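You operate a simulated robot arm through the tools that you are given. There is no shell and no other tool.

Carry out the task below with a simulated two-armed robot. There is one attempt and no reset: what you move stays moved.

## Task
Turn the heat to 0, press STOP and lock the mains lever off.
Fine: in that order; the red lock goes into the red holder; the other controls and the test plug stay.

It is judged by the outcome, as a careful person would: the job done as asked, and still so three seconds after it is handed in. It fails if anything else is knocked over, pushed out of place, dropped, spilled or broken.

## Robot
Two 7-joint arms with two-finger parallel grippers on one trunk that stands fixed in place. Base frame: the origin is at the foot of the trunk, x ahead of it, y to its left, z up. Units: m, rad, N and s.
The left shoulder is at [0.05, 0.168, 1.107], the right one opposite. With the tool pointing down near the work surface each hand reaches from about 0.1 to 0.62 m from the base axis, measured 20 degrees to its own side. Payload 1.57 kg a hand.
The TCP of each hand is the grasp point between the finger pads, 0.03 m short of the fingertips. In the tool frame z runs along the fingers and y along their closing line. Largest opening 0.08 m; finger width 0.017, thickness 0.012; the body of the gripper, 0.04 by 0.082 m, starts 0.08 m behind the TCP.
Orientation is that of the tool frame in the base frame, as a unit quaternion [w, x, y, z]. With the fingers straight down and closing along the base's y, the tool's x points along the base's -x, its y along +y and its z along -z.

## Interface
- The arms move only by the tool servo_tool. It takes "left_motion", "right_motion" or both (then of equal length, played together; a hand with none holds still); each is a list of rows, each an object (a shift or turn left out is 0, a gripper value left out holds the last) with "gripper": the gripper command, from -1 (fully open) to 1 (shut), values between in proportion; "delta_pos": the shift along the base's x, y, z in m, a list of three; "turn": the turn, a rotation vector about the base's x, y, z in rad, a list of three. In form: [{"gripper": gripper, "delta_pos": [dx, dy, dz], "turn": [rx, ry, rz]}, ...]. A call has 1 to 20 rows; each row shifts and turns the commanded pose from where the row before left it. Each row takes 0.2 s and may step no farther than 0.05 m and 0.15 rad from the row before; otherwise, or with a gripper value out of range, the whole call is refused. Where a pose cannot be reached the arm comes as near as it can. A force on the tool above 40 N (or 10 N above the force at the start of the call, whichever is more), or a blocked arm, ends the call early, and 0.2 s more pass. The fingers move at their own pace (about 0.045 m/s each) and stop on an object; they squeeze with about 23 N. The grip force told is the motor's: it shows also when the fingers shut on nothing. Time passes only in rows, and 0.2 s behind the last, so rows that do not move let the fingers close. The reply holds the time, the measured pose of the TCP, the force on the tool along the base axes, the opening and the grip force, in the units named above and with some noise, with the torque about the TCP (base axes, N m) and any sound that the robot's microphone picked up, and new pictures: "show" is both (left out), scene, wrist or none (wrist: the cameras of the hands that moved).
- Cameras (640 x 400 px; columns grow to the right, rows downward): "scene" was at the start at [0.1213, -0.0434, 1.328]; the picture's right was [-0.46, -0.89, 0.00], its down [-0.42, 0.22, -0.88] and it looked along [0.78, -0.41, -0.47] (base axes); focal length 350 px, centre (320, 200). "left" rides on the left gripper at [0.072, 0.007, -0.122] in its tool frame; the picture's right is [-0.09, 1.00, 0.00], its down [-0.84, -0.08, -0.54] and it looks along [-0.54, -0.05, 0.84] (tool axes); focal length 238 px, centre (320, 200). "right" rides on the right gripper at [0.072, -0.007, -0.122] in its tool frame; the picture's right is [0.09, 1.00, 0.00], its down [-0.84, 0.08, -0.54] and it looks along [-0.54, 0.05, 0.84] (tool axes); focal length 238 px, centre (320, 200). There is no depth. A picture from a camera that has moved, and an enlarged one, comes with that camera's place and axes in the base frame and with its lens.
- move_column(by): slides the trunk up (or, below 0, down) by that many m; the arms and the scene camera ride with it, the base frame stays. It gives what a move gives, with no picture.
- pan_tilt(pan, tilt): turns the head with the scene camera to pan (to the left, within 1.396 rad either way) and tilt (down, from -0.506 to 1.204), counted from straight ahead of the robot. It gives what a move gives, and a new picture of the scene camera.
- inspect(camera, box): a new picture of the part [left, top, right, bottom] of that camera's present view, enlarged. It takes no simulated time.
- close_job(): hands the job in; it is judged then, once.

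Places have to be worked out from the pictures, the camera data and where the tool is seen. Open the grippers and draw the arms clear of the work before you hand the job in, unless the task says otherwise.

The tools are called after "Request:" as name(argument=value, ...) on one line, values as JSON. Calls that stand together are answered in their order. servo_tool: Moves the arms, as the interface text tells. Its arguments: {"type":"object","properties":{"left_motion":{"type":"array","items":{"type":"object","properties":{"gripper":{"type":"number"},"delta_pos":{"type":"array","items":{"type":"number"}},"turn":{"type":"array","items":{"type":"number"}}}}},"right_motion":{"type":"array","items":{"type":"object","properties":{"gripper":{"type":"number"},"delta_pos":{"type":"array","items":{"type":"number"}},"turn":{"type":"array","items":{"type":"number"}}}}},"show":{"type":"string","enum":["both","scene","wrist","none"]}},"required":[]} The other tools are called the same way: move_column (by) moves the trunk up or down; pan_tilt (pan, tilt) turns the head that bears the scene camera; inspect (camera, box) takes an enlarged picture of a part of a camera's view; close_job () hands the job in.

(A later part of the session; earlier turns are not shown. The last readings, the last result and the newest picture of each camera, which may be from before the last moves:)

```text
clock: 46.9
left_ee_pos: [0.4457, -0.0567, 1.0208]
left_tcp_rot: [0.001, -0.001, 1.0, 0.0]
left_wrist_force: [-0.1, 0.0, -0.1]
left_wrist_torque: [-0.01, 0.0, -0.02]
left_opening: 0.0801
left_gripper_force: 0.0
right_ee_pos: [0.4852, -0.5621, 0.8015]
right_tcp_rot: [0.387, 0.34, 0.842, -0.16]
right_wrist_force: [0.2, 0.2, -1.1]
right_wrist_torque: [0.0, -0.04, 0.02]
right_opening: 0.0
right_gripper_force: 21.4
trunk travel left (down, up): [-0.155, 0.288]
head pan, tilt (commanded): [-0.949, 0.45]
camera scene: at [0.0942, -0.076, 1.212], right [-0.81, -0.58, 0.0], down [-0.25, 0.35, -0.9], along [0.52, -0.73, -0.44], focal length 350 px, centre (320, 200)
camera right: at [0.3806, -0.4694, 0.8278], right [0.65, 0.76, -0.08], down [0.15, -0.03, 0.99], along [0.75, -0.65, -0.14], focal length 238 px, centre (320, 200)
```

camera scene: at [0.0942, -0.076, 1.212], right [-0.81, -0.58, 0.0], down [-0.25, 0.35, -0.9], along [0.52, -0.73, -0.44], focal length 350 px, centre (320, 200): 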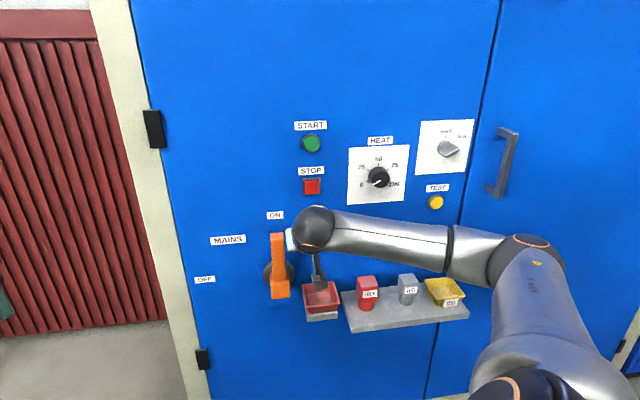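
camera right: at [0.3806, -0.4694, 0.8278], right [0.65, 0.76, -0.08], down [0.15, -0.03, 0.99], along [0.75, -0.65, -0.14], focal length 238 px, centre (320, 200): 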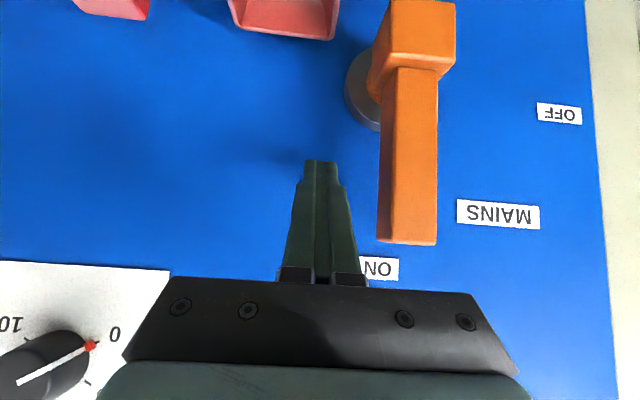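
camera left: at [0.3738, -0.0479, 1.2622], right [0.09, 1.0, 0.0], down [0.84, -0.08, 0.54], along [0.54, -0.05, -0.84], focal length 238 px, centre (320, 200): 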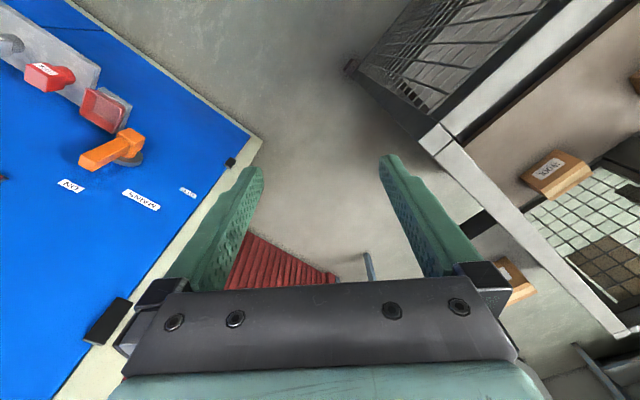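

The gap to the handle is about 3 cm and nothing touches. I'll start the sweep, following the arc for the first 30°.

Request:
servo_tool(right_motion=[{"delta_pos": [0.0172, 0.0172, 0.001]}, {"delta_pos": [0.0111, 0.0111, 0.0025]}, {"delta_pos": [0.0081, 0.0081, 0.0015]}, {"delta_pos": [0.0081, 0.0081, -0.0003]}, {"delta_pos": [0.0079, 0.0079, -0.0012]}], show="both")

```text
clock: 48.1
left_ee_pos: [0.4459, -0.0555, 1.0193]
left_tcp_rot: [0.001, -0.001, 1.0, 0.001]
left_wrist_force: [-0.1, -0.3, 0.1]
left_wrist_torque: [0.01, 0.0, 0.04]
left_opening: 0.0799
left_gripper_force: 0.1
right_ee_pos: [0.5367, -0.5096, 0.8077]
right_tcp_rot: [0.387, 0.34, 0.842, -0.159]
right_wrist_force: [-1.2, -0.8, 0.4]
right_wrist_torque: [-0.03, 0.06, -0.03]
right_opening: 0.0001
right_gripper_force: 21.7
trunk travel left (down, up): [-0.155, 0.288]
head pan, tilt (commanded): [-0.949, 0.45]
camera scene: at [0.094, -0.076, 1.2121], right [-0.81, -0.58, 0.0], down [-0.25, 0.35, -0.9], along [0.52, -0.73, -0.44], focal length 350 px, centre (320, 200)
camera right: at [0.4324, -0.4176, 0.8324], right [0.65, 0.76, -0.07], down [0.15, -0.03, 0.99], along [0.75, -0.65, -0.13], focal length 238 px, centre (320, 200)
```

scene: 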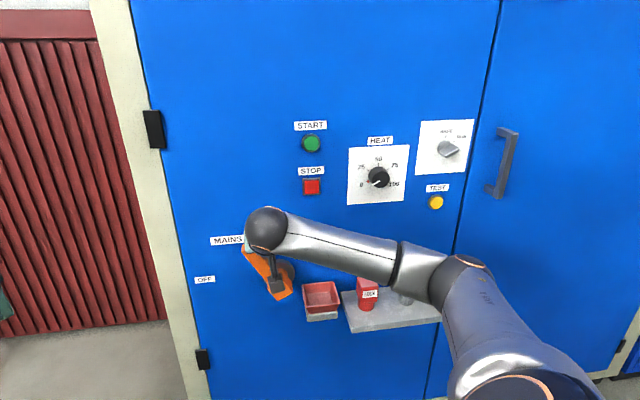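
right: 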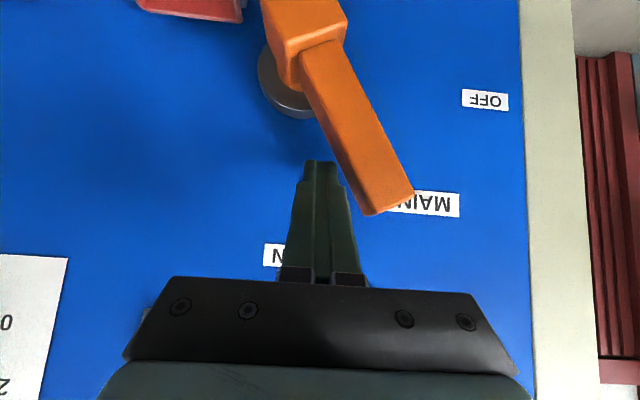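

The lever is turning freely, about 30° now, with only 1–2 N on the tip. I'll continue along the arc to about 75°.

Request:
servo_tool(right_motion=[{"delta_pos": [0.0083, 0.0083, -0.005]}, {"delta_pos": [0.0076, 0.0076, -0.0043]}, {"delta_pos": [0.0072, 0.0072, -0.0052]}, {"delta_pos": [0.0067, 0.0067, -0.0066]}, {"delta_pos": [0.0062, 0.0062, -0.0078]}, {"delta_pos": [0.0054, 0.0054, -0.0087]}], show="both")

```text
clock: 49.5
left_ee_pos: [0.445, -0.0557, 1.0216]
left_tcp_rot: [0.001, -0.001, 1.0, 0.0]
left_wrist_force: [0.3, 0.2, -0.3]
left_wrist_torque: [-0.01, -0.02, 0.0]
left_opening: 0.08
left_gripper_force: 0.0
right_ee_pos: [0.5786, -0.4687, 0.7684]
right_tcp_rot: [0.387, 0.339, 0.842, -0.159]
right_wrist_force: [0.3, -0.4, 1.3]
right_wrist_torque: [-0.02, -0.01, 0.0]
right_opening: 0.0
right_gripper_force: 21.0
trunk travel left (down, up): [-0.155, 0.288]
head pan, tilt (commanded): [-0.949, 0.45]
camera scene: at [0.094, -0.0759, 1.2121], right [-0.81, -0.58, 0.0], down [-0.25, 0.35, -0.9], along [0.52, -0.73, -0.44], focal length 350 px, centre (320, 200)
camera right: at [0.474, -0.3761, 0.7938], right [0.65, 0.76, -0.07], down [0.15, -0.03, 0.99], along [0.75, -0.65, -0.14], focal length 238 px, centre (320, 200)
```

scene: 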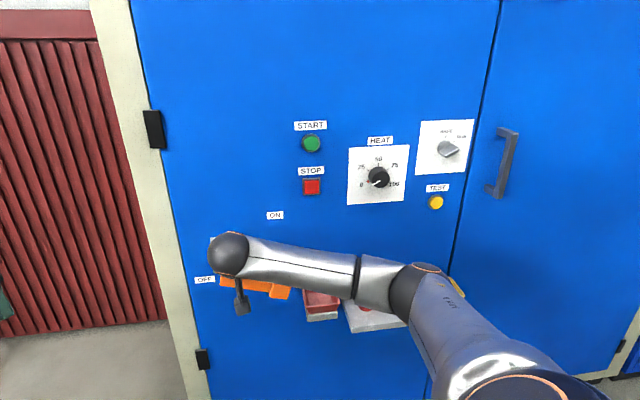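
right: 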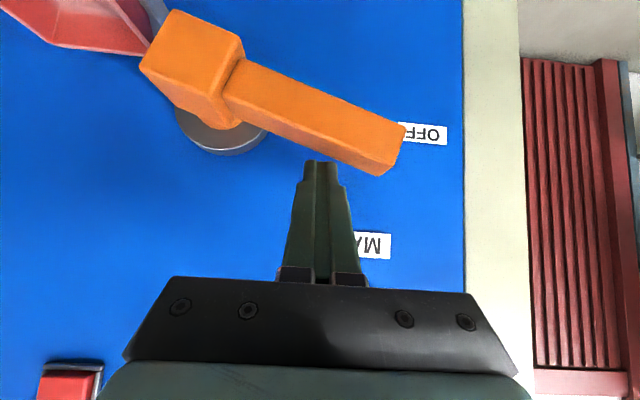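

The lever is at roughly 70° with negligible force. I'll continue to the horizontal and then press down gently in small steps to find its OFF stop.

Request:
servo_tool(right_motion=[{"delta_pos": [0.0048, 0.0048, -0.0102]}, {"delta_pos": [0.0038, 0.0038, -0.0109]}, {"delta_pos": [0, 0, -0.004]}, {"delta_pos": [0, 0, -0.003]}], show="both")

Request:
inspect(camera="right", box=[60, 0, 500, 250])

```text
clock: 50.5
left_ee_pos: [0.4452, -0.0535, 1.0212]
left_tcp_rot: [0.001, 0.0, 1.0, 0.0]
left_wrist_force: [0.4, 0.1, 0.2]
left_wrist_torque: [0.02, 0.01, -0.02]
left_opening: 0.0802
left_gripper_force: 0.1
right_ee_pos: [0.5858, -0.4613, 0.7417]
right_tcp_rot: [0.387, 0.339, 0.842, -0.159]
right_wrist_force: [0.5, -0.1, 0.2]
right_wrist_torque: [0.01, 0.07, -0.01]
right_opening: 0.0003
right_gripper_force: 21.3
trunk travel left (down, up): [-0.155, 0.288]
head pan, tilt (commanded): [-0.949, 0.45]
camera scene: at [0.094, -0.0758, 1.2121], right [-0.81, -0.58, 0.0], down [-0.25, 0.35, -0.9], along [0.52, -0.73, -0.43], focal length 350 px, centre (320, 200)
camera right: at [0.4814, -0.3677, 0.7659], right [0.65, 0.76, -0.07], down [0.15, -0.03, 0.99], along [0.75, -0.65, -0.14], focal length 238 px, centre (320, 200)
```

scene: 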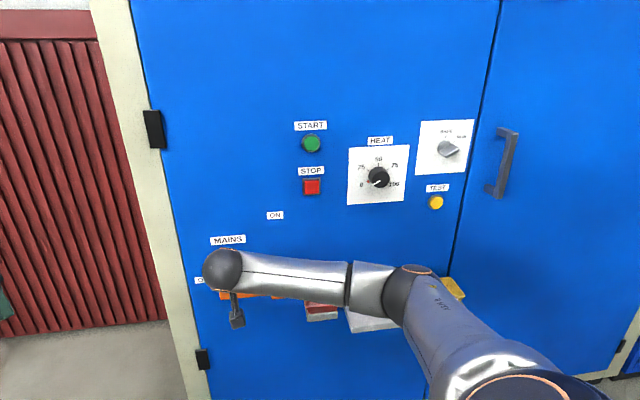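
right: 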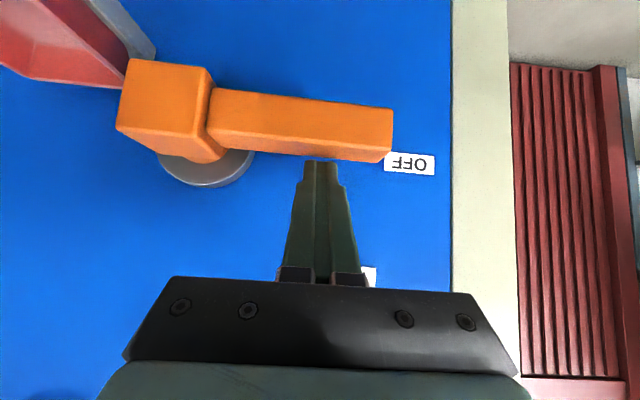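

```text
1.45 times, centred on (280, 125) of right
camera zoom: at [0.4814, -0.3677, 0.7659], right [0.65, 0.76, -0.07], down [0.15, -0.03, 0.99], along [0.75, -0.65, -0.14], focal length 347 px, centre (378, 309)
```

zoom: 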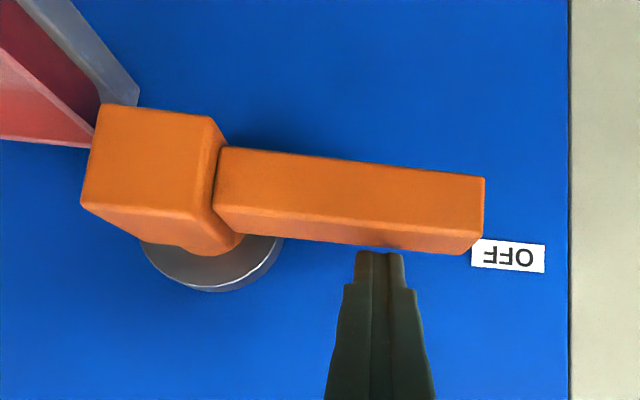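

The lever looks horizontal, within about half a degree, and level with the OFF label. I'll press slightly further to see whether there is a stop.

Request:
servo_tool(right_motion=[{"delta_pos": [0, 0, -0.002]}, {"delta_pos": [0, 0, -0.002]}], show="wrist")

Request:
inspect(camera="right", box=[60, 0, 500, 250])

```text
clock: 51.1
left_ee_pos: [0.4445, -0.0545, 1.0219]
left_tcp_rot: [0.001, -0.001, 1.0, -0.001]
left_wrist_force: [0.4, 0.4, 0.0]
left_wrist_torque: [0.01, -0.03, 0.01]
left_opening: 0.08
left_gripper_force: 0.0
right_ee_pos: [0.5859, -0.4606, 0.7401]
right_tcp_rot: [0.389, 0.34, 0.841, -0.159]
right_wrist_force: [-4.6, 1.3, 12.3]
right_wrist_torque: [-0.11, -0.04, 0.02]
right_opening: 0.0
right_gripper_force: 21.3
trunk travel left (down, up): [-0.155, 0.288]
head pan, tilt (commanded): [-0.949, 0.45]
camera right: at [0.4816, -0.3674, 0.7641], right [0.65, 0.76, -0.07], down [0.15, -0.03, 0.99], along [0.75, -0.65, -0.13], focal length 238 px, centre (320, 200)
```

right: 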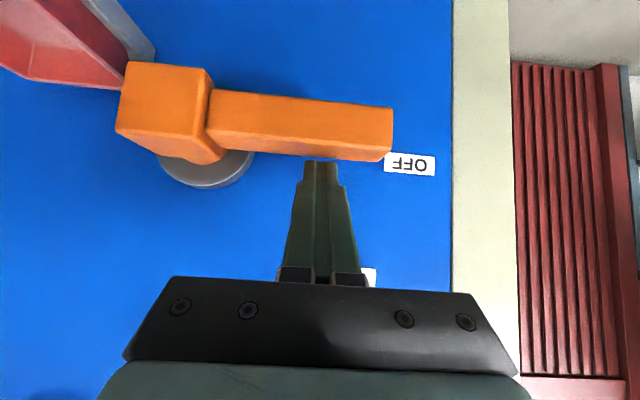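

```text
1.45 times, centred on (280, 125) of right
camera zoom: at [0.4816, -0.3674, 0.7641], right [0.65, 0.76, -0.07], down [0.15, -0.03, 0.99], along [0.75, -0.65, -0.13], focal length 347 px, centre (378, 309)
```

zoom: 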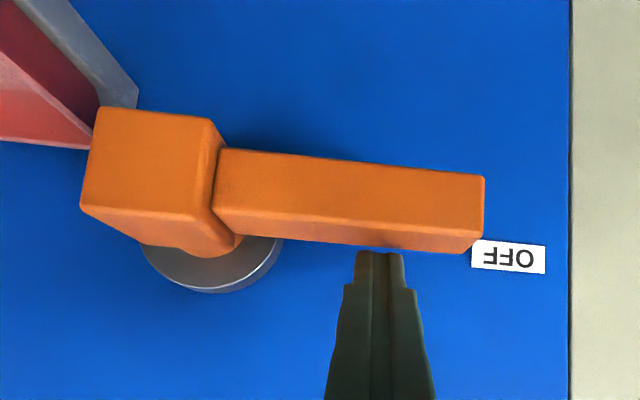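

The stop is felt at 12 N upward, so the lever is at OFF. I'll lift the fingers off it, back away from the panel, and then survey the lock and holder.

Request:
servo_tool(right_motion=[{"delta_pos": [0, 0, 0.01]}, {"delta_pos": [0, 0, 0.025]}, {"delta_pos": [-0.025, 0.025, 0.01]}, {"delta_pos": [-0.03, 0.03, 0.01]}, {"delta_pos": [-0.02, 0.02, 0.01]}], show="both")

```text
clock: 52.3
left_ee_pos: [0.4458, -0.0554, 1.0204]
left_tcp_rot: [0.001, -0.001, 1.0, 0.0]
left_wrist_force: [0.0, 0.1, -0.2]
left_wrist_torque: [-0.01, -0.01, 0.03]
left_opening: 0.0796
left_gripper_force: 0.0
right_ee_pos: [0.5105, -0.3858, 0.7996]
right_tcp_rot: [0.387, 0.34, 0.842, -0.16]
right_wrist_force: [0.4, -0.1, 0.1]
right_wrist_torque: [-0.01, 0.03, 0.0]
right_opening: 0.0001
right_gripper_force: 21.0
trunk travel left (down, up): [-0.155, 0.288]
head pan, tilt (commanded): [-0.949, 0.45]
camera scene: at [0.0941, -0.0759, 1.2121], right [-0.81, -0.58, 0.0], down [-0.25, 0.35, -0.9], along [0.52, -0.73, -0.44], focal length 350 px, centre (320, 200)
camera right: at [0.4065, -0.2926, 0.8259], right [0.65, 0.76, -0.08], down [0.15, -0.03, 0.99], along [0.74, -0.65, -0.14], focal length 238 px, centre (320, 200)
```

scene: 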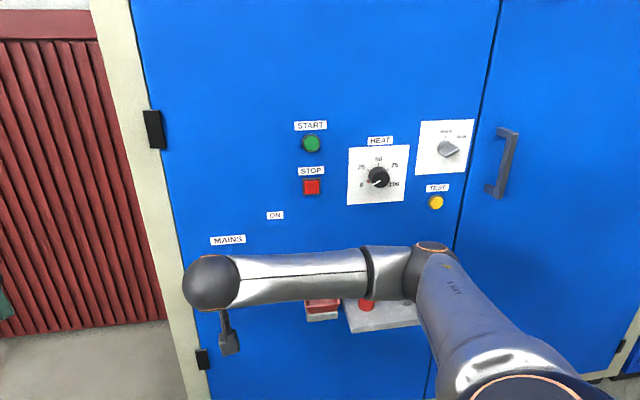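
right: 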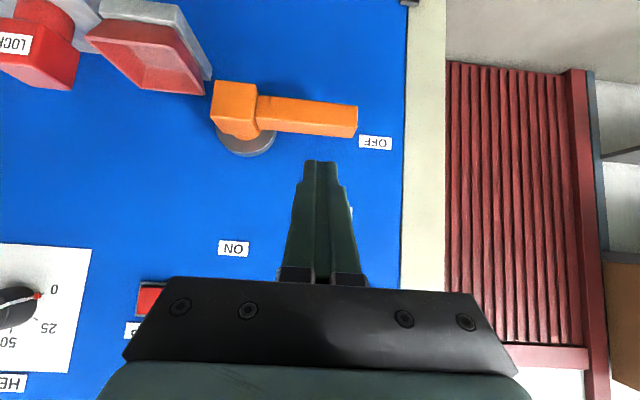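

The lever stays horizontal at OFF by itself. I'll move the hand over in front of the lock and holder, opening the fingers, to survey them.

Request:
servo_tool(right_motion=[{"gripper": -1, "delta_pos": [-0.0297, -0.0265, 0.01]}, {"delta_pos": [-0.0297, -0.0265, 0.01]}, {"delta_pos": [-0.0297, -0.0265, 0.01]}, {"delta_pos": [-0.0297, -0.0265, 0.01]}, {"delta_pos": [-0.0297, -0.0265, 0.01]}, {"delta_pos": [-0.0297, -0.0265, 0.01]}], show="both")

Request:
inspect(camera="right", box=[140, 0, 500, 200])

Request:
inspect(camera="left", box=[0, 0, 200, 160])

```text
clock: 53.7
left_ee_pos: [0.4453, -0.0552, 1.0206]
left_tcp_rot: [0.001, -0.001, 1.0, -0.001]
left_wrist_force: [0.2, 0.5, -0.1]
left_wrist_torque: [-0.02, -0.01, 0.01]
left_opening: 0.08
left_gripper_force: 0.0
right_ee_pos: [0.3332, -0.5452, 0.8619]
right_tcp_rot: [0.387, 0.34, 0.843, -0.158]
right_wrist_force: [0.3, 0.4, 0.4]
right_wrist_torque: [0.01, 0.0, -0.04]
right_opening: 0.0802
right_gripper_force: 0.1
trunk travel left (down, up): [-0.155, 0.288]
head pan, tilt (commanded): [-0.949, 0.45]
camera scene: at [0.0941, -0.0758, 1.2121], right [-0.81, -0.58, 0.0], down [-0.25, 0.35, -0.9], along [0.52, -0.73, -0.43], focal length 350 px, centre (320, 200)
camera right: at [0.228, -0.4521, 0.887], right [0.65, 0.76, -0.07], down [0.15, -0.03, 0.99], along [0.75, -0.65, -0.14], focal length 238 px, centre (320, 200)
```

scene: 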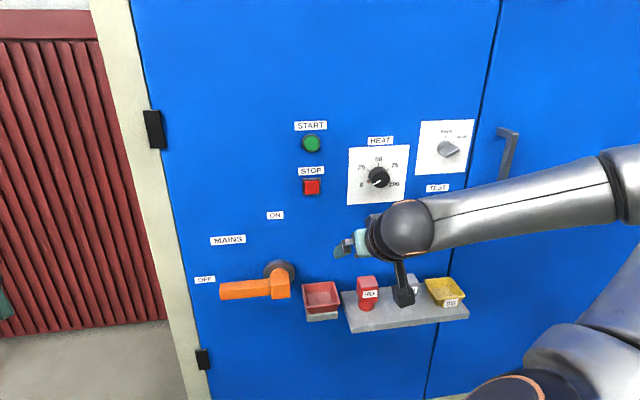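
right: 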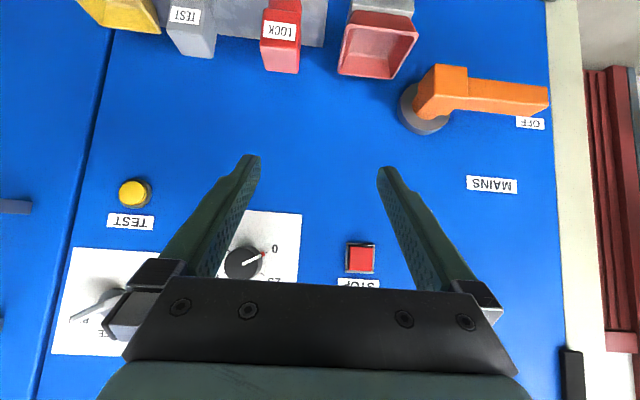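

```text
1.78 times, centred on (320, 100) of right
camera zoom: at [0.228, -0.4521, 0.887], right [0.65, 0.76, -0.07], down [0.15, -0.03, 0.99], along [0.75, -0.65, -0.14], focal length 424 px, centre (320, 378)
```

zoom: 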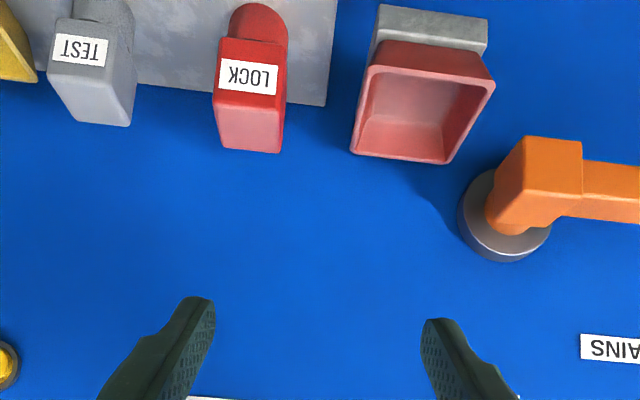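

```text
2.50 times, centred on (100, 80) of left
camera zoom: at [0.3736, -0.0478, 1.1423], right [0.09, 1.0, 0.0], down [0.84, -0.08, 0.54], along [0.54, -0.05, -0.84], focal length 596 px, centre (870, 500)
```

zoom: 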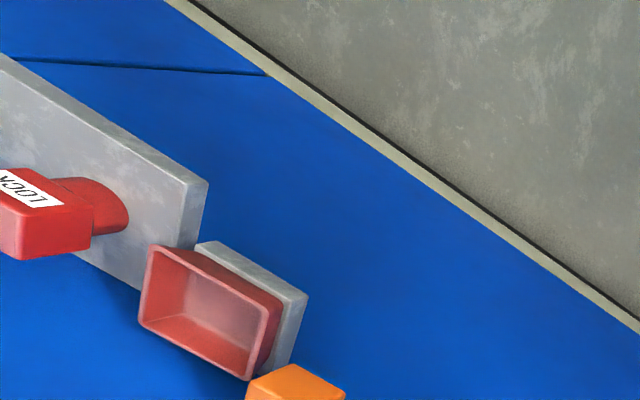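

All the pieces are in view. I'll enlarge the lock and holder in both cameras to measure them.

Request:
inspect(camera="right", box=[150, 0, 310, 100])

Request:
inspect(camera="right", box=[300, 0, 460, 100])

Request:
inspect(camera="scene", box=[270, 255, 430, 345])

```text
4.00 times, centred on (230, 50) of right
camera zoom: at [0.228, -0.4521, 0.887], right [0.65, 0.76, -0.07], down [0.15, -0.03, 0.99], along [0.75, -0.65, -0.14], focal length 953 px, centre (680, 800)
```

zoom: 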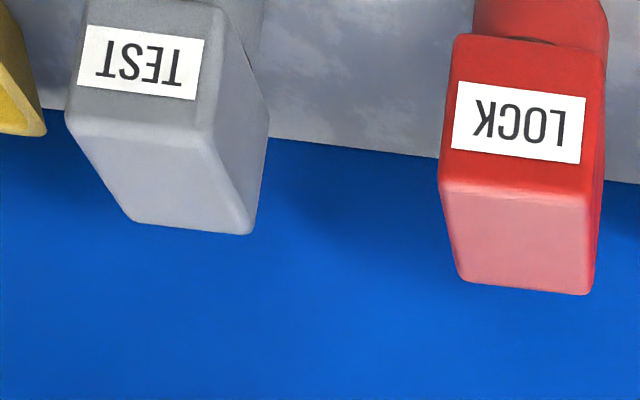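

```text
4.00 times, centred on (380, 50) of right
camera zoom: at [0.228, -0.4521, 0.887], right [0.65, 0.76, -0.07], down [0.15, -0.03, 0.99], along [0.75, -0.65, -0.14], focal length 953 px, centre (80, 800)
```

zoom: 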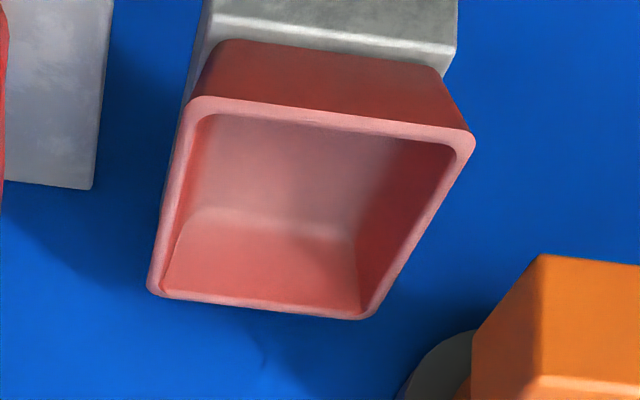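

```text
4.00 times, centred on (350, 300) of scene
camera zoom: at [0.0941, -0.0758, 1.2121], right [-0.81, -0.58, 0.0], down [-0.25, 0.35, -0.9], along [0.52, -0.73, -0.43], focal length 1399 px, centre (200, -200)
```

zoom: 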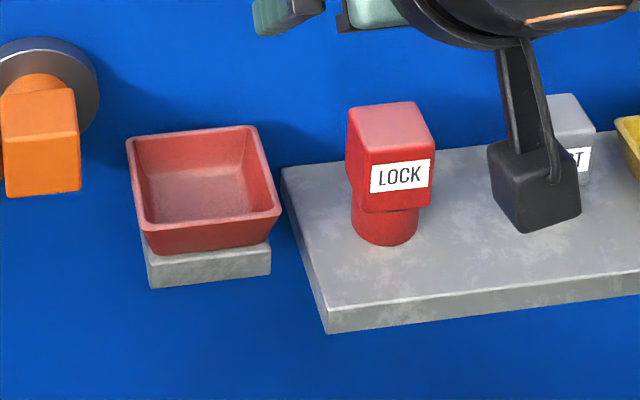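

I get the lock block at s ≈ 0.2005, 40 × 38 mm, z 0.644–0.688, on a 39 mm cylinder standing at z ≈ 0.618. The holder's rim spans s 0.052–0.129 at z ≈ 0.666, with its floor near 0.64. The gaps to the plug and holder are wide enough for open fingers, so I'll go to a pre-grasp point 9 cm back along the tool axis.

Request:
servo_tool(right_motion=[{"gripper": -1, "delta_pos": [-0.0009, -0.0173, -0.0313]}, {"delta_pos": [-0.0009, -0.0173, -0.0313]}, {"delta_pos": [-0.0009, -0.0173, -0.0313]}, {"delta_pos": [-0.0009, -0.0173, -0.0313]}, {}], show="both")

```text
clock: 54.9
left_ee_pos: [0.4454, -0.0556, 1.0201]
left_tcp_rot: [0.001, -0.001, 1.0, 0.0]
left_wrist_force: [0.6, 0.0, 0.2]
left_wrist_torque: [0.01, 0.03, -0.01]
left_opening: 0.08
left_gripper_force: 0.1
right_ee_pos: [0.3295, -0.6128, 0.7363]
right_tcp_rot: [0.387, 0.34, 0.842, -0.16]
right_wrist_force: [0.2, 0.6, 0.1]
right_wrist_torque: [0.0, 0.03, 0.01]
right_opening: 0.0804
right_gripper_force: 0.0
trunk travel left (down, up): [-0.155, 0.288]
head pan, tilt (commanded): [-0.949, 0.45]
camera scene: at [0.0941, -0.0761, 1.2121], right [-0.81, -0.58, 0.0], down [-0.25, 0.35, -0.9], along [0.52, -0.73, -0.44], focal length 350 px, centre (320, 200)
camera right: at [0.2246, -0.5207, 0.7619], right [0.65, 0.76, -0.08], down [0.15, -0.03, 0.99], along [0.75, -0.65, -0.14], focal length 238 px, centre (320, 200)
```

scene: 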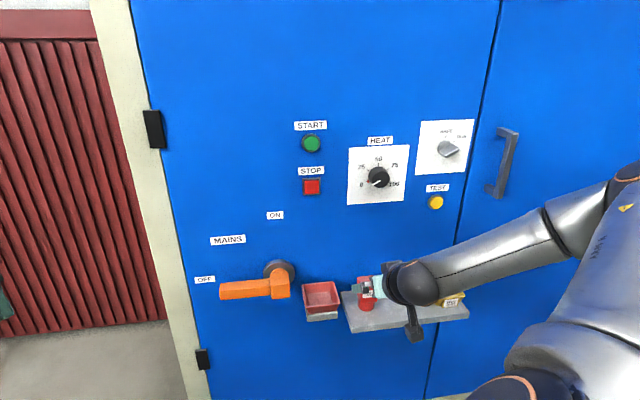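
right: 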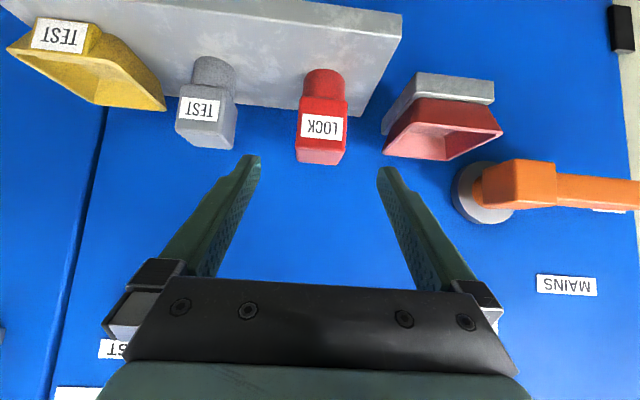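

The lock is centred between the open fingers and matches the prediction within 2 px. I'll advance along the tool axis, stopping short to check.

Request:
servo_tool(right_motion=[{"delta_pos": [0.0123, -0.0123, -0.0146]}, {"delta_pos": [0.0123, -0.0123, -0.0146]}, {"delta_pos": [0.0098, -0.0098, -0.0116]}, {}], show="both")

```text
clock: 55.9
left_ee_pos: [0.4464, -0.0565, 1.0203]
left_tcp_rot: [0.0, -0.001, 1.0, 0.001]
left_wrist_force: [-0.9, 0.5, 0.0]
left_wrist_torque: [-0.01, 0.01, -0.02]
left_opening: 0.08
left_gripper_force: 0.0
right_ee_pos: [0.3635, -0.6484, 0.6948]
right_tcp_rot: [0.388, 0.339, 0.842, -0.159]
right_wrist_force: [-0.5, -0.1, 0.4]
right_wrist_torque: [0.02, 0.03, 0.02]
right_opening: 0.0799
right_gripper_force: 0.0
trunk travel left (down, up): [-0.155, 0.288]
head pan, tilt (commanded): [-0.949, 0.45]
camera scene: at [0.0942, -0.076, 1.2121], right [-0.81, -0.58, 0.0], down [-0.25, 0.35, -0.9], along [0.52, -0.73, -0.44], focal length 350 px, centre (320, 200)
camera right: at [0.2583, -0.5564, 0.7202], right [0.65, 0.76, -0.08], down [0.15, -0.03, 0.99], along [0.75, -0.65, -0.14], focal length 238 px, centre (320, 200)
```

scene: 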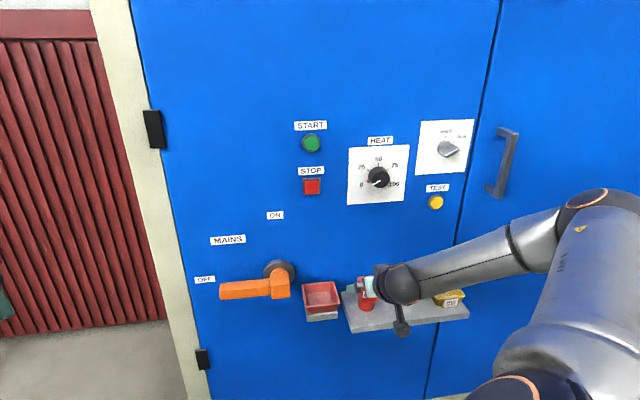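
right: 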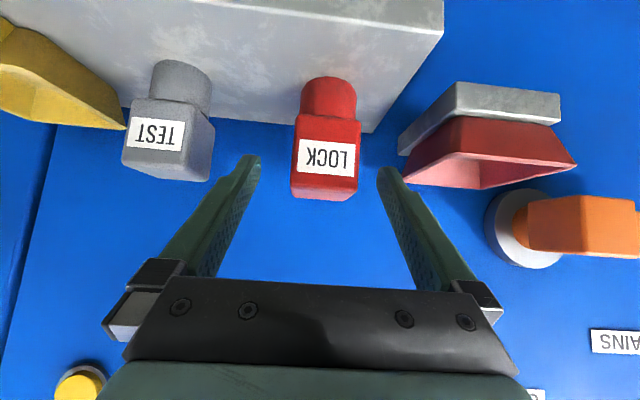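

The lock sits between the fingers with even clearance, so I'll advance the last 2.7 cm to the grasp point.

Request:
servo_tool(right_motion=[{"delta_pos": [0.0078, -0.0067, -0.0084]}, {"delta_pos": [0.0078, -0.0067, -0.0084]}, {}], show="both")

```text
clock: 56.7
left_ee_pos: [0.4465, -0.0552, 1.02]
left_tcp_rot: [0.0, -0.001, 1.0, 0.0]
left_wrist_force: [-0.3, 0.0, -0.6]
left_wrist_torque: [0.0, -0.04, 0.03]
left_opening: 0.0801
left_gripper_force: 0.1
right_ee_pos: [0.3809, -0.6619, 0.6782]
right_tcp_rot: [0.386, 0.341, 0.842, -0.16]
right_wrist_force: [0.3, 0.4, 0.1]
right_wrist_torque: [0.0, 0.01, 0.05]
right_opening: 0.0801
right_gripper_force: 0.1
trunk travel left (down, up): [-0.155, 0.288]
head pan, tilt (commanded): [-0.949, 0.45]
camera scene: at [0.0941, -0.076, 1.2121], right [-0.81, -0.58, 0.0], down [-0.25, 0.35, -0.9], along [0.52, -0.73, -0.44], focal length 350 px, centre (320, 200)
camera right: at [0.2755, -0.5691, 0.7039], right [0.65, 0.76, -0.08], down [0.15, -0.03, 0.99], along [0.75, -0.65, -0.14], focal length 238 px, centre (320, 200)
```

scene: 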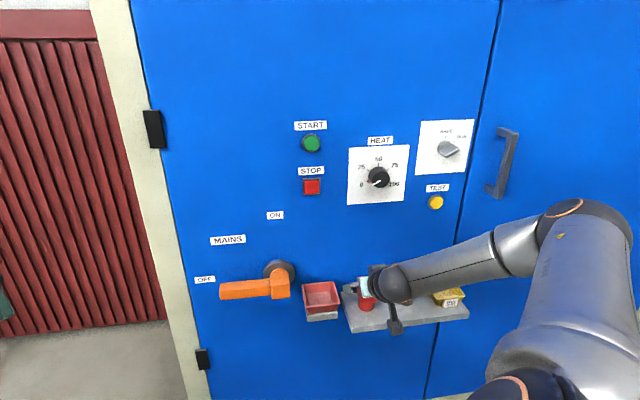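
right: 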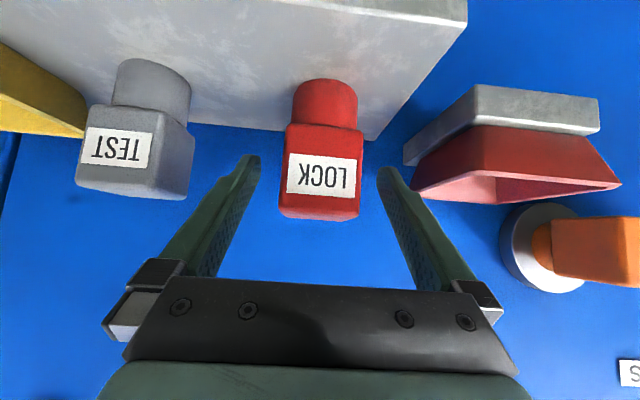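

The hand is at the grasp point with the block between the pads (s = 0.199 against 0.2005). I'll close on the lock.

Request:
servo_tool(right_motion=[{"gripper": 0.2}, {"gripper": 1}, {"gripper": 1}, {"gripper": 1}, {"gripper": 1}], show="both")

```text
clock: 57.9
left_ee_pos: [0.4456, -0.0553, 1.02]
left_tcp_rot: [0.001, -0.001, 1.0, -0.001]
left_wrist_force: [-0.3, -0.4, 1.0]
left_wrist_torque: [-0.02, 0.03, -0.01]
left_opening: 0.0801
left_gripper_force: 0.1
right_ee_pos: [0.3807, -0.6614, 0.6788]
right_tcp_rot: [0.386, 0.34, 0.843, -0.159]
right_wrist_force: [-0.3, 0.2, -0.3]
right_wrist_torque: [0.0, -0.02, 0.01]
right_opening: 0.0414
right_gripper_force: 23.0
trunk travel left (down, up): [-0.155, 0.288]
head pan, tilt (commanded): [-0.949, 0.45]
camera scene: at [0.0941, -0.076, 1.2121], right [-0.81, -0.58, 0.0], down [-0.25, 0.35, -0.9], along [0.52, -0.73, -0.44], focal length 350 px, centre (320, 200)
camera right: at [0.2754, -0.5692, 0.7041], right [0.65, 0.76, -0.08], down [0.15, -0.03, 0.99], along [0.75, -0.65, -0.14], focal length 238 px, centre (320, 200)
```

scene: 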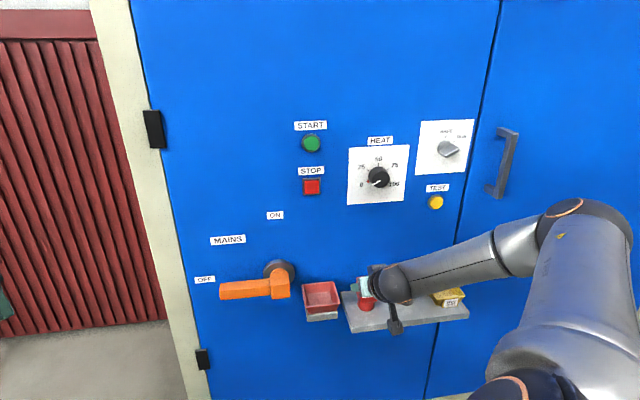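
right: 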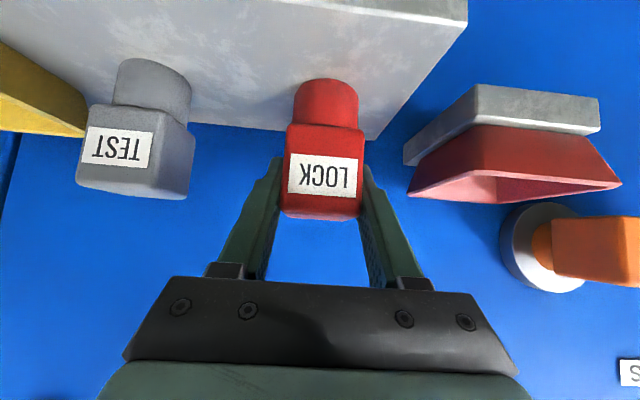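

The lock is gripped (opening 0.041, 23 N). I'll lift straight up gently and check.

Request:
servo_tool(right_motion=[{"delta_pos": [0, 0, 0.005]}, {"delta_pos": [0, 0, 0.01]}, {"delta_pos": [0, 0, 0.015]}, {"delta_pos": [0, 0, 0.015]}, {"delta_pos": [0, 0, 0.015]}, {}], show="both")

```text
clock: 59.3
left_ee_pos: [0.4452, -0.0555, 1.0216]
left_tcp_rot: [0.001, -0.001, 1.0, 0.0]
left_wrist_force: [0.6, -0.4, 0.2]
left_wrist_torque: [-0.03, 0.01, -0.01]
left_opening: 0.0801
left_gripper_force: 0.1
right_ee_pos: [0.3815, -0.6602, 0.7391]
right_tcp_rot: [0.387, 0.339, 0.842, -0.16]
right_wrist_force: [0.9, 0.3, -0.1]
right_wrist_torque: [-0.02, -0.03, 0.01]
right_opening: 0.0415
right_gripper_force: 23.0
trunk travel left (down, up): [-0.155, 0.288]
head pan, tilt (commanded): [-0.949, 0.45]
camera scene: at [0.0941, -0.076, 1.212], right [-0.81, -0.58, 0.0], down [-0.25, 0.35, -0.9], along [0.52, -0.73, -0.44], focal length 350 px, centre (320, 200)
camera right: at [0.2755, -0.5684, 0.7638], right [0.65, 0.76, -0.08], down [0.15, -0.03, 0.99], along [0.75, -0.65, -0.14], focal length 238 px, centre (320, 200)
```

scene: 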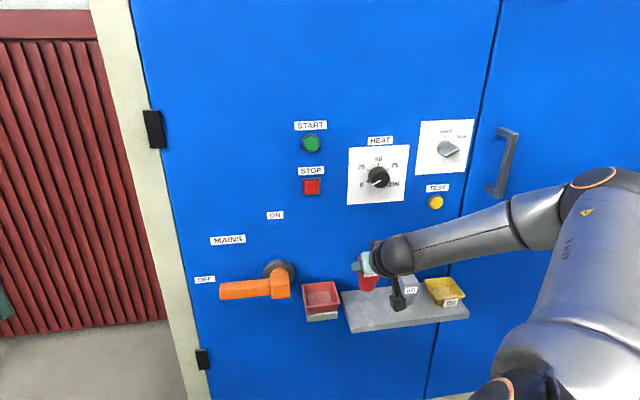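
right: 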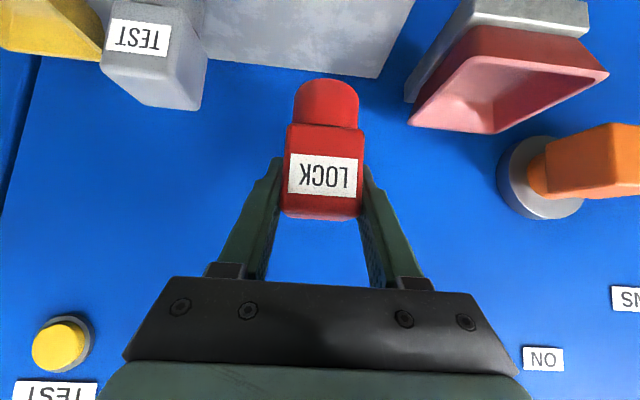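

The lock lifted cleanly with no slip. I'll raise it a bit more and re-measure the holder from this viewpoint.

Request:
servo_tool(right_motion=[{"delta_pos": [0.01, 0.01, 0.02]}, {"delta_pos": [0.02, 0.02, 0.005]}, {}], show="none")

Request:
inspect(camera="right", box=[340, 0, 580, 150])

Request:
inspect(camera="scene", box=[270, 230, 430, 345])

Request:
inspect(camera="left", box=[0, 40, 200, 180])

```text
clock: 60.1
left_ee_pos: [0.4457, -0.0556, 1.021]
left_tcp_rot: [0.0, -0.001, 1.0, 0.001]
left_wrist_force: [0.8, 0.4, 0.0]
left_wrist_torque: [0.0, -0.03, 0.02]
left_opening: 0.0802
left_gripper_force: 0.0
right_ee_pos: [0.4106, -0.6324, 0.764]
right_tcp_rot: [0.386, 0.34, 0.843, -0.16]
right_wrist_force: [-0.3, -0.9, -1.2]
right_wrist_torque: [-0.04, 0.0, -0.03]
right_opening: 0.0416
right_gripper_force: 23.3
trunk travel left (down, up): [-0.155, 0.288]
head pan, tilt (commanded): [-0.949, 0.45]
```

```text
2.67 times, centred on (460, 75) of right
camera zoom: at [0.306, -0.5399, 0.7892], right [0.65, 0.76, -0.08], down [0.15, -0.03, 0.99], along [0.75, -0.65, -0.14], focal length 636 px, centre (-53, 533)
```

zoom: 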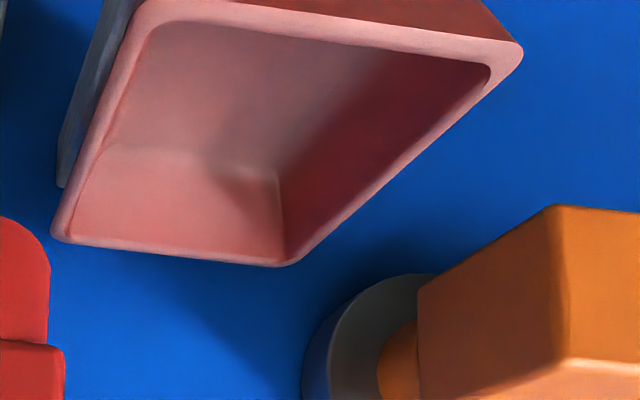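

```text
3.48 times, centred on (350, 288) of scene
camera zoom: at [0.0943, -0.076, 1.212], right [-0.81, -0.58, 0.0], down [-0.25, 0.35, -0.9], along [0.52, -0.73, -0.44], focal length 1217 px, centre (216, -104)
```

zoom: 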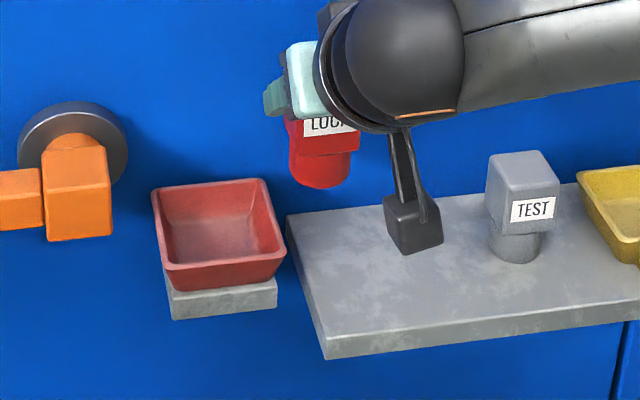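

```text
2.86 times, centred on (100, 110) of left
camera zoom: at [0.3738, -0.0481, 1.1422], right [0.09, 1.0, 0.0], down [0.84, -0.08, 0.54], along [0.54, -0.05, -0.84], focal length 681 px, centre (949, 457)
```

zoom: 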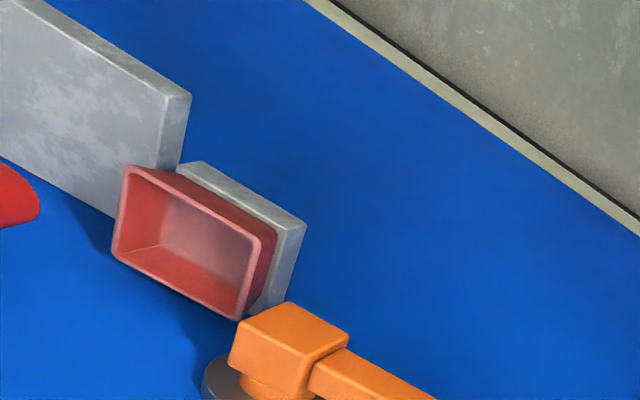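

Triangulating from the scene and left cameras puts the holder's rim centre at s = 0.0905, d = -0.740, z ≈ 0.668. I'll carry the lock over that point, keeping its base about 3.5 cm above the rim.

Request:
servo_tool(right_motion=[{"delta_pos": [0.0153, 0.016, 0]}, {"delta_pos": [0.0153, 0.016, 0]}, {"delta_pos": [0.0152, 0.016, 0]}, {}, {}], show="both")

Request:
inspect(camera="left", box=[0, 40, 200, 180])

Request:
inspect(camera="scene", box=[230, 220, 390, 335])

```text
clock: 61.3
left_ee_pos: [0.4463, -0.0555, 1.0207]
left_tcp_rot: [0.001, -0.001, 1.0, 0.0]
left_wrist_force: [0.3, -0.1, -1.0]
left_wrist_torque: [-0.01, -0.01, 0.01]
left_opening: 0.08
left_gripper_force: 0.1
right_ee_pos: [0.4559, -0.5843, 0.7632]
right_tcp_rot: [0.386, 0.34, 0.843, -0.159]
right_wrist_force: [0.8, -0.5, -0.9]
right_wrist_torque: [-0.04, 0.02, -0.02]
right_opening: 0.0417
right_gripper_force: 23.1
trunk travel left (down, up): [-0.155, 0.288]
head pan, tilt (commanded): [-0.949, 0.45]
camera scene: at [0.0941, -0.076, 1.212], right [-0.81, -0.58, 0.0], down [-0.25, 0.35, -0.9], along [0.52, -0.73, -0.44], focal length 350 px, centre (320, 200)
camera right: at [0.3515, -0.492, 0.7894], right [0.65, 0.76, -0.08], down [0.15, -0.03, 0.99], along [0.75, -0.65, -0.14], focal length 238 px, centre (320, 200)
```

scene: 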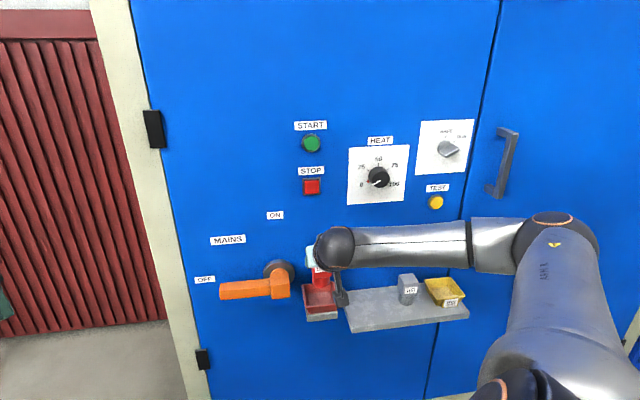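
right: 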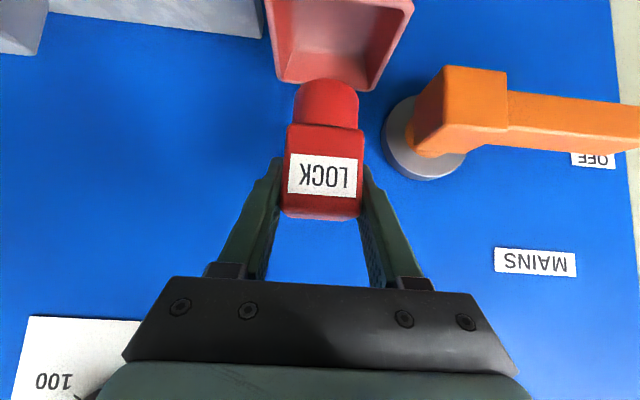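

```text
2.86 times, centred on (100, 110) of left
camera zoom: at [0.3737, -0.0481, 1.1423], right [0.09, 1.0, 0.0], down [0.84, -0.08, 0.54], along [0.54, -0.05, -0.84], focal length 681 px, centre (949, 457)
```

zoom: 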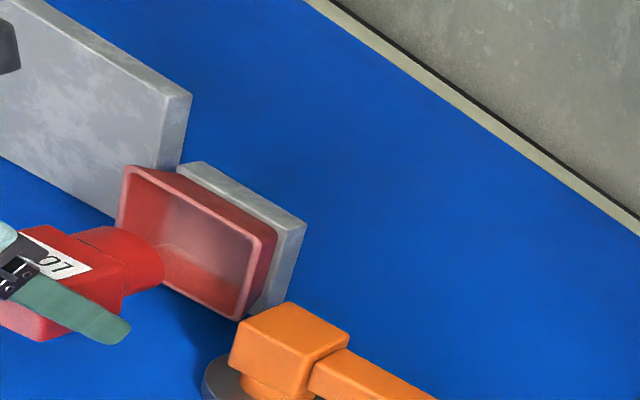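

```text
3.48 times, centred on (310, 278) of scene
camera zoom: at [0.0941, -0.076, 1.212], right [-0.81, -0.58, 0.0], down [-0.25, 0.35, -0.9], along [0.52, -0.73, -0.44], focal length 1217 px, centre (355, -70)
```

zoom: 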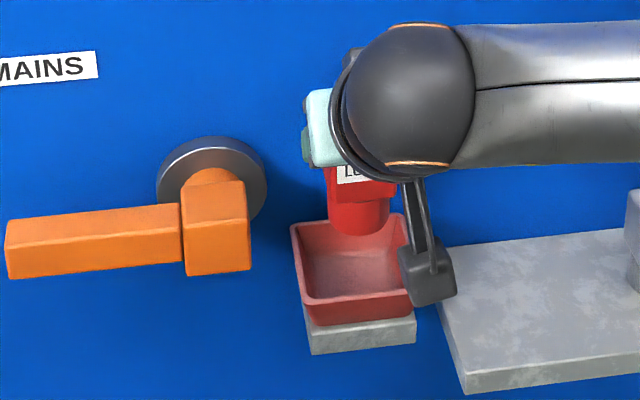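

Predicted and seen positions agree within about 2 mm, and the lock is centred above the holder. I'll lower it most of the way and check.

Request:
servo_tool(right_motion=[{"delta_pos": [0, 0, -0.015]}, {"delta_pos": [0, 0, -0.015]}, {"delta_pos": [0, 0, -0.012]}, {}], show="both")

Request:
inspect(camera="left", box=[0, 40, 200, 180])

Request:
inspect(camera="scene", box=[230, 220, 390, 335])

```text
clock: 62.3
left_ee_pos: [0.4457, -0.0555, 1.0216]
left_tcp_rot: [0.0, -0.001, 1.0, 0.0]
left_wrist_force: [-0.2, -0.4, 1.0]
left_wrist_torque: [0.0, 0.03, -0.02]
left_opening: 0.0801
left_gripper_force: 0.0
right_ee_pos: [0.4557, -0.585, 0.7225]
right_tcp_rot: [0.387, 0.339, 0.842, -0.159]
right_wrist_force: [-0.7, -0.8, -1.9]
right_wrist_torque: [-0.03, 0.01, 0.03]
right_opening: 0.0417
right_gripper_force: 23.1
trunk travel left (down, up): [-0.155, 0.288]
head pan, tilt (commanded): [-0.949, 0.45]
camera scene: at [0.0942, -0.076, 1.212], right [-0.81, -0.58, 0.0], down [-0.25, 0.35, -0.9], along [0.52, -0.73, -0.44], focal length 350 px, centre (320, 200)
camera right: at [0.351, -0.4917, 0.7474], right [0.65, 0.76, -0.08], down [0.15, -0.03, 0.99], along [0.74, -0.65, -0.14], focal length 238 px, centre (320, 200)
```

scene: 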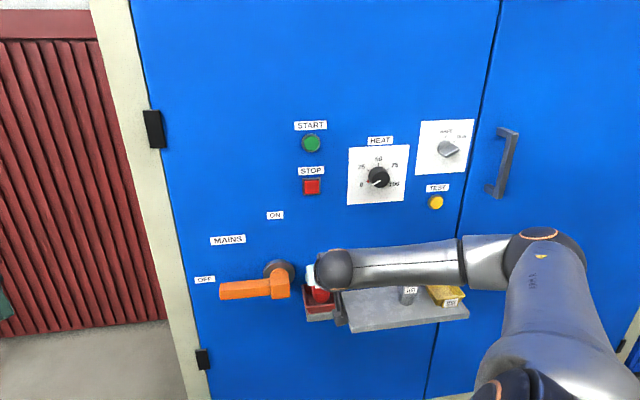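
right: 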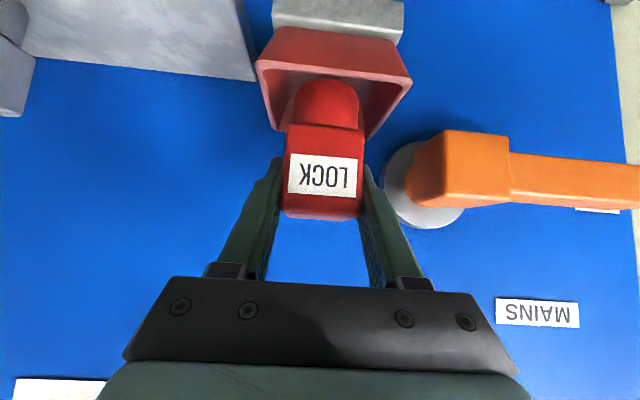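

```text
2.86 times, centred on (100, 110) of left
camera zoom: at [0.3737, -0.0481, 1.1422], right [0.09, 1.0, 0.0], down [0.84, -0.08, 0.54], along [0.54, -0.05, -0.84], focal length 681 px, centre (949, 457)
```

zoom: 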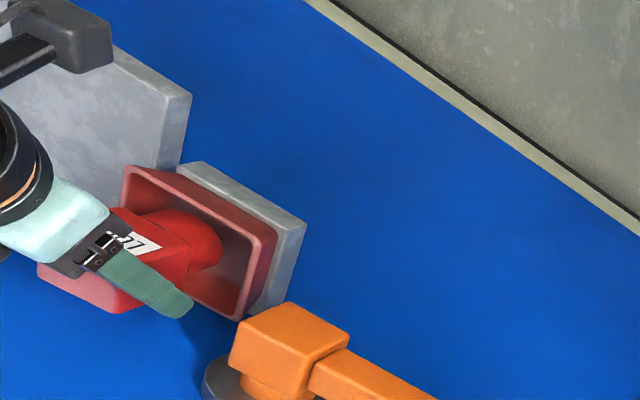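

```text
3.48 times, centred on (310, 278) of scene
camera zoom: at [0.0942, -0.076, 1.212], right [-0.81, -0.58, 0.0], down [-0.25, 0.35, -0.9], along [0.52, -0.73, -0.44], focal length 1217 px, centre (355, -70)
```

zoom: 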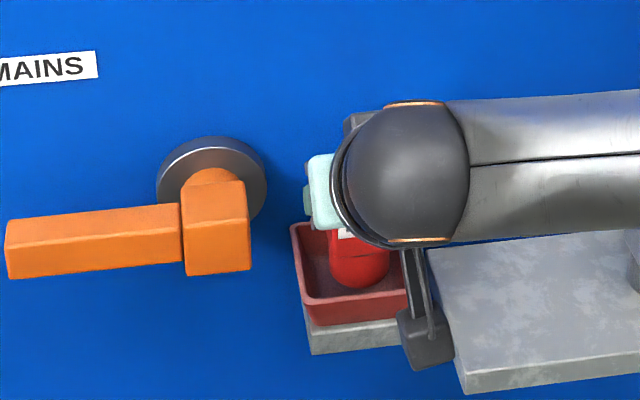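

The lock's base is inside the holder's rim and centred. I'll lower the last 2 cm in small steps, watching for contact.

Request:
servo_tool(right_motion=[{"delta_pos": [0, 0, -0.006]}, {"delta_pos": [0, 0, -0.006]}, {"delta_pos": [0, 0, -0.003]}, {"delta_pos": [0, 0, -0.002]}], show="wrist")

Request:
inspect(camera="left", box=[0, 40, 200, 180])

Request:
inspect(camera="scene", box=[230, 220, 390, 335])

```text
clock: 63.3
left_ee_pos: [0.4457, -0.0557, 1.0208]
left_tcp_rot: [0.002, -0.001, 1.0, -0.001]
left_wrist_force: [-0.5, -0.3, -0.7]
left_wrist_torque: [-0.03, -0.02, -0.01]
left_opening: 0.08
left_gripper_force: 0.0
right_ee_pos: [0.4558, -0.5845, 0.7043]
right_tcp_rot: [0.387, 0.34, 0.842, -0.16]
right_wrist_force: [-0.3, -0.4, -0.1]
right_wrist_torque: [0.01, 0.01, 0.01]
right_opening: 0.0415
right_gripper_force: 22.7
trunk travel left (down, up): [-0.155, 0.288]
head pan, tilt (commanded): [-0.949, 0.45]
camera right: at [0.3511, -0.4915, 0.7301], right [0.65, 0.76, -0.08], down [0.15, -0.03, 0.99], along [0.75, -0.65, -0.14], focal length 238 px, centre (320, 200)
```

right: 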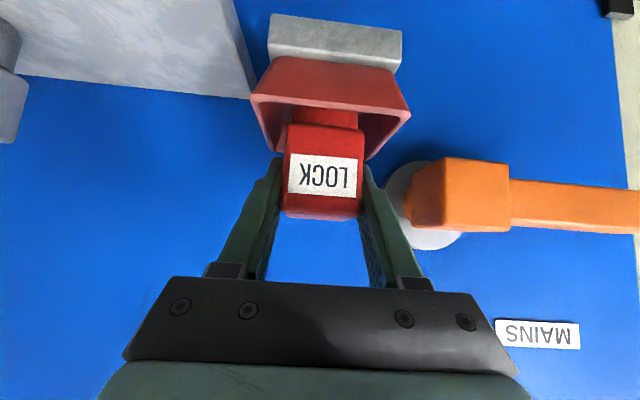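

```text
2.86 times, centred on (100, 110) of left
camera zoom: at [0.3737, -0.048, 1.1423], right [0.09, 1.0, 0.0], down [0.84, -0.08, 0.54], along [0.54, -0.05, -0.84], focal length 681 px, centre (949, 457)
```

zoom: 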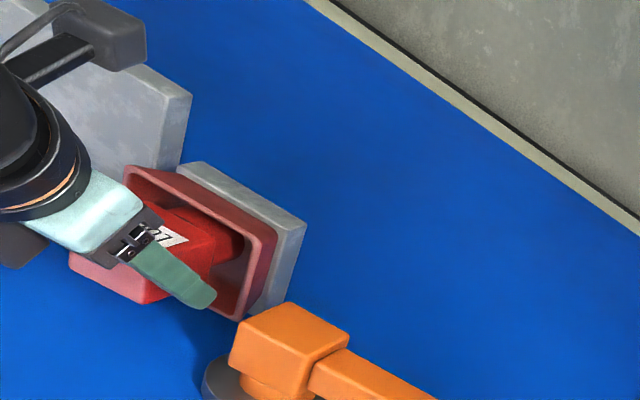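

```text
3.48 times, centred on (310, 278) of scene
camera zoom: at [0.0942, -0.076, 1.212], right [-0.81, -0.58, 0.0], down [-0.25, 0.35, -0.9], along [0.52, -0.73, -0.44], focal length 1217 px, centre (355, -70)
```

zoom: 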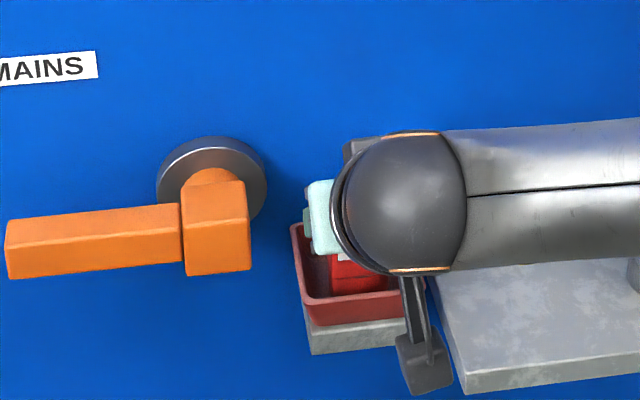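

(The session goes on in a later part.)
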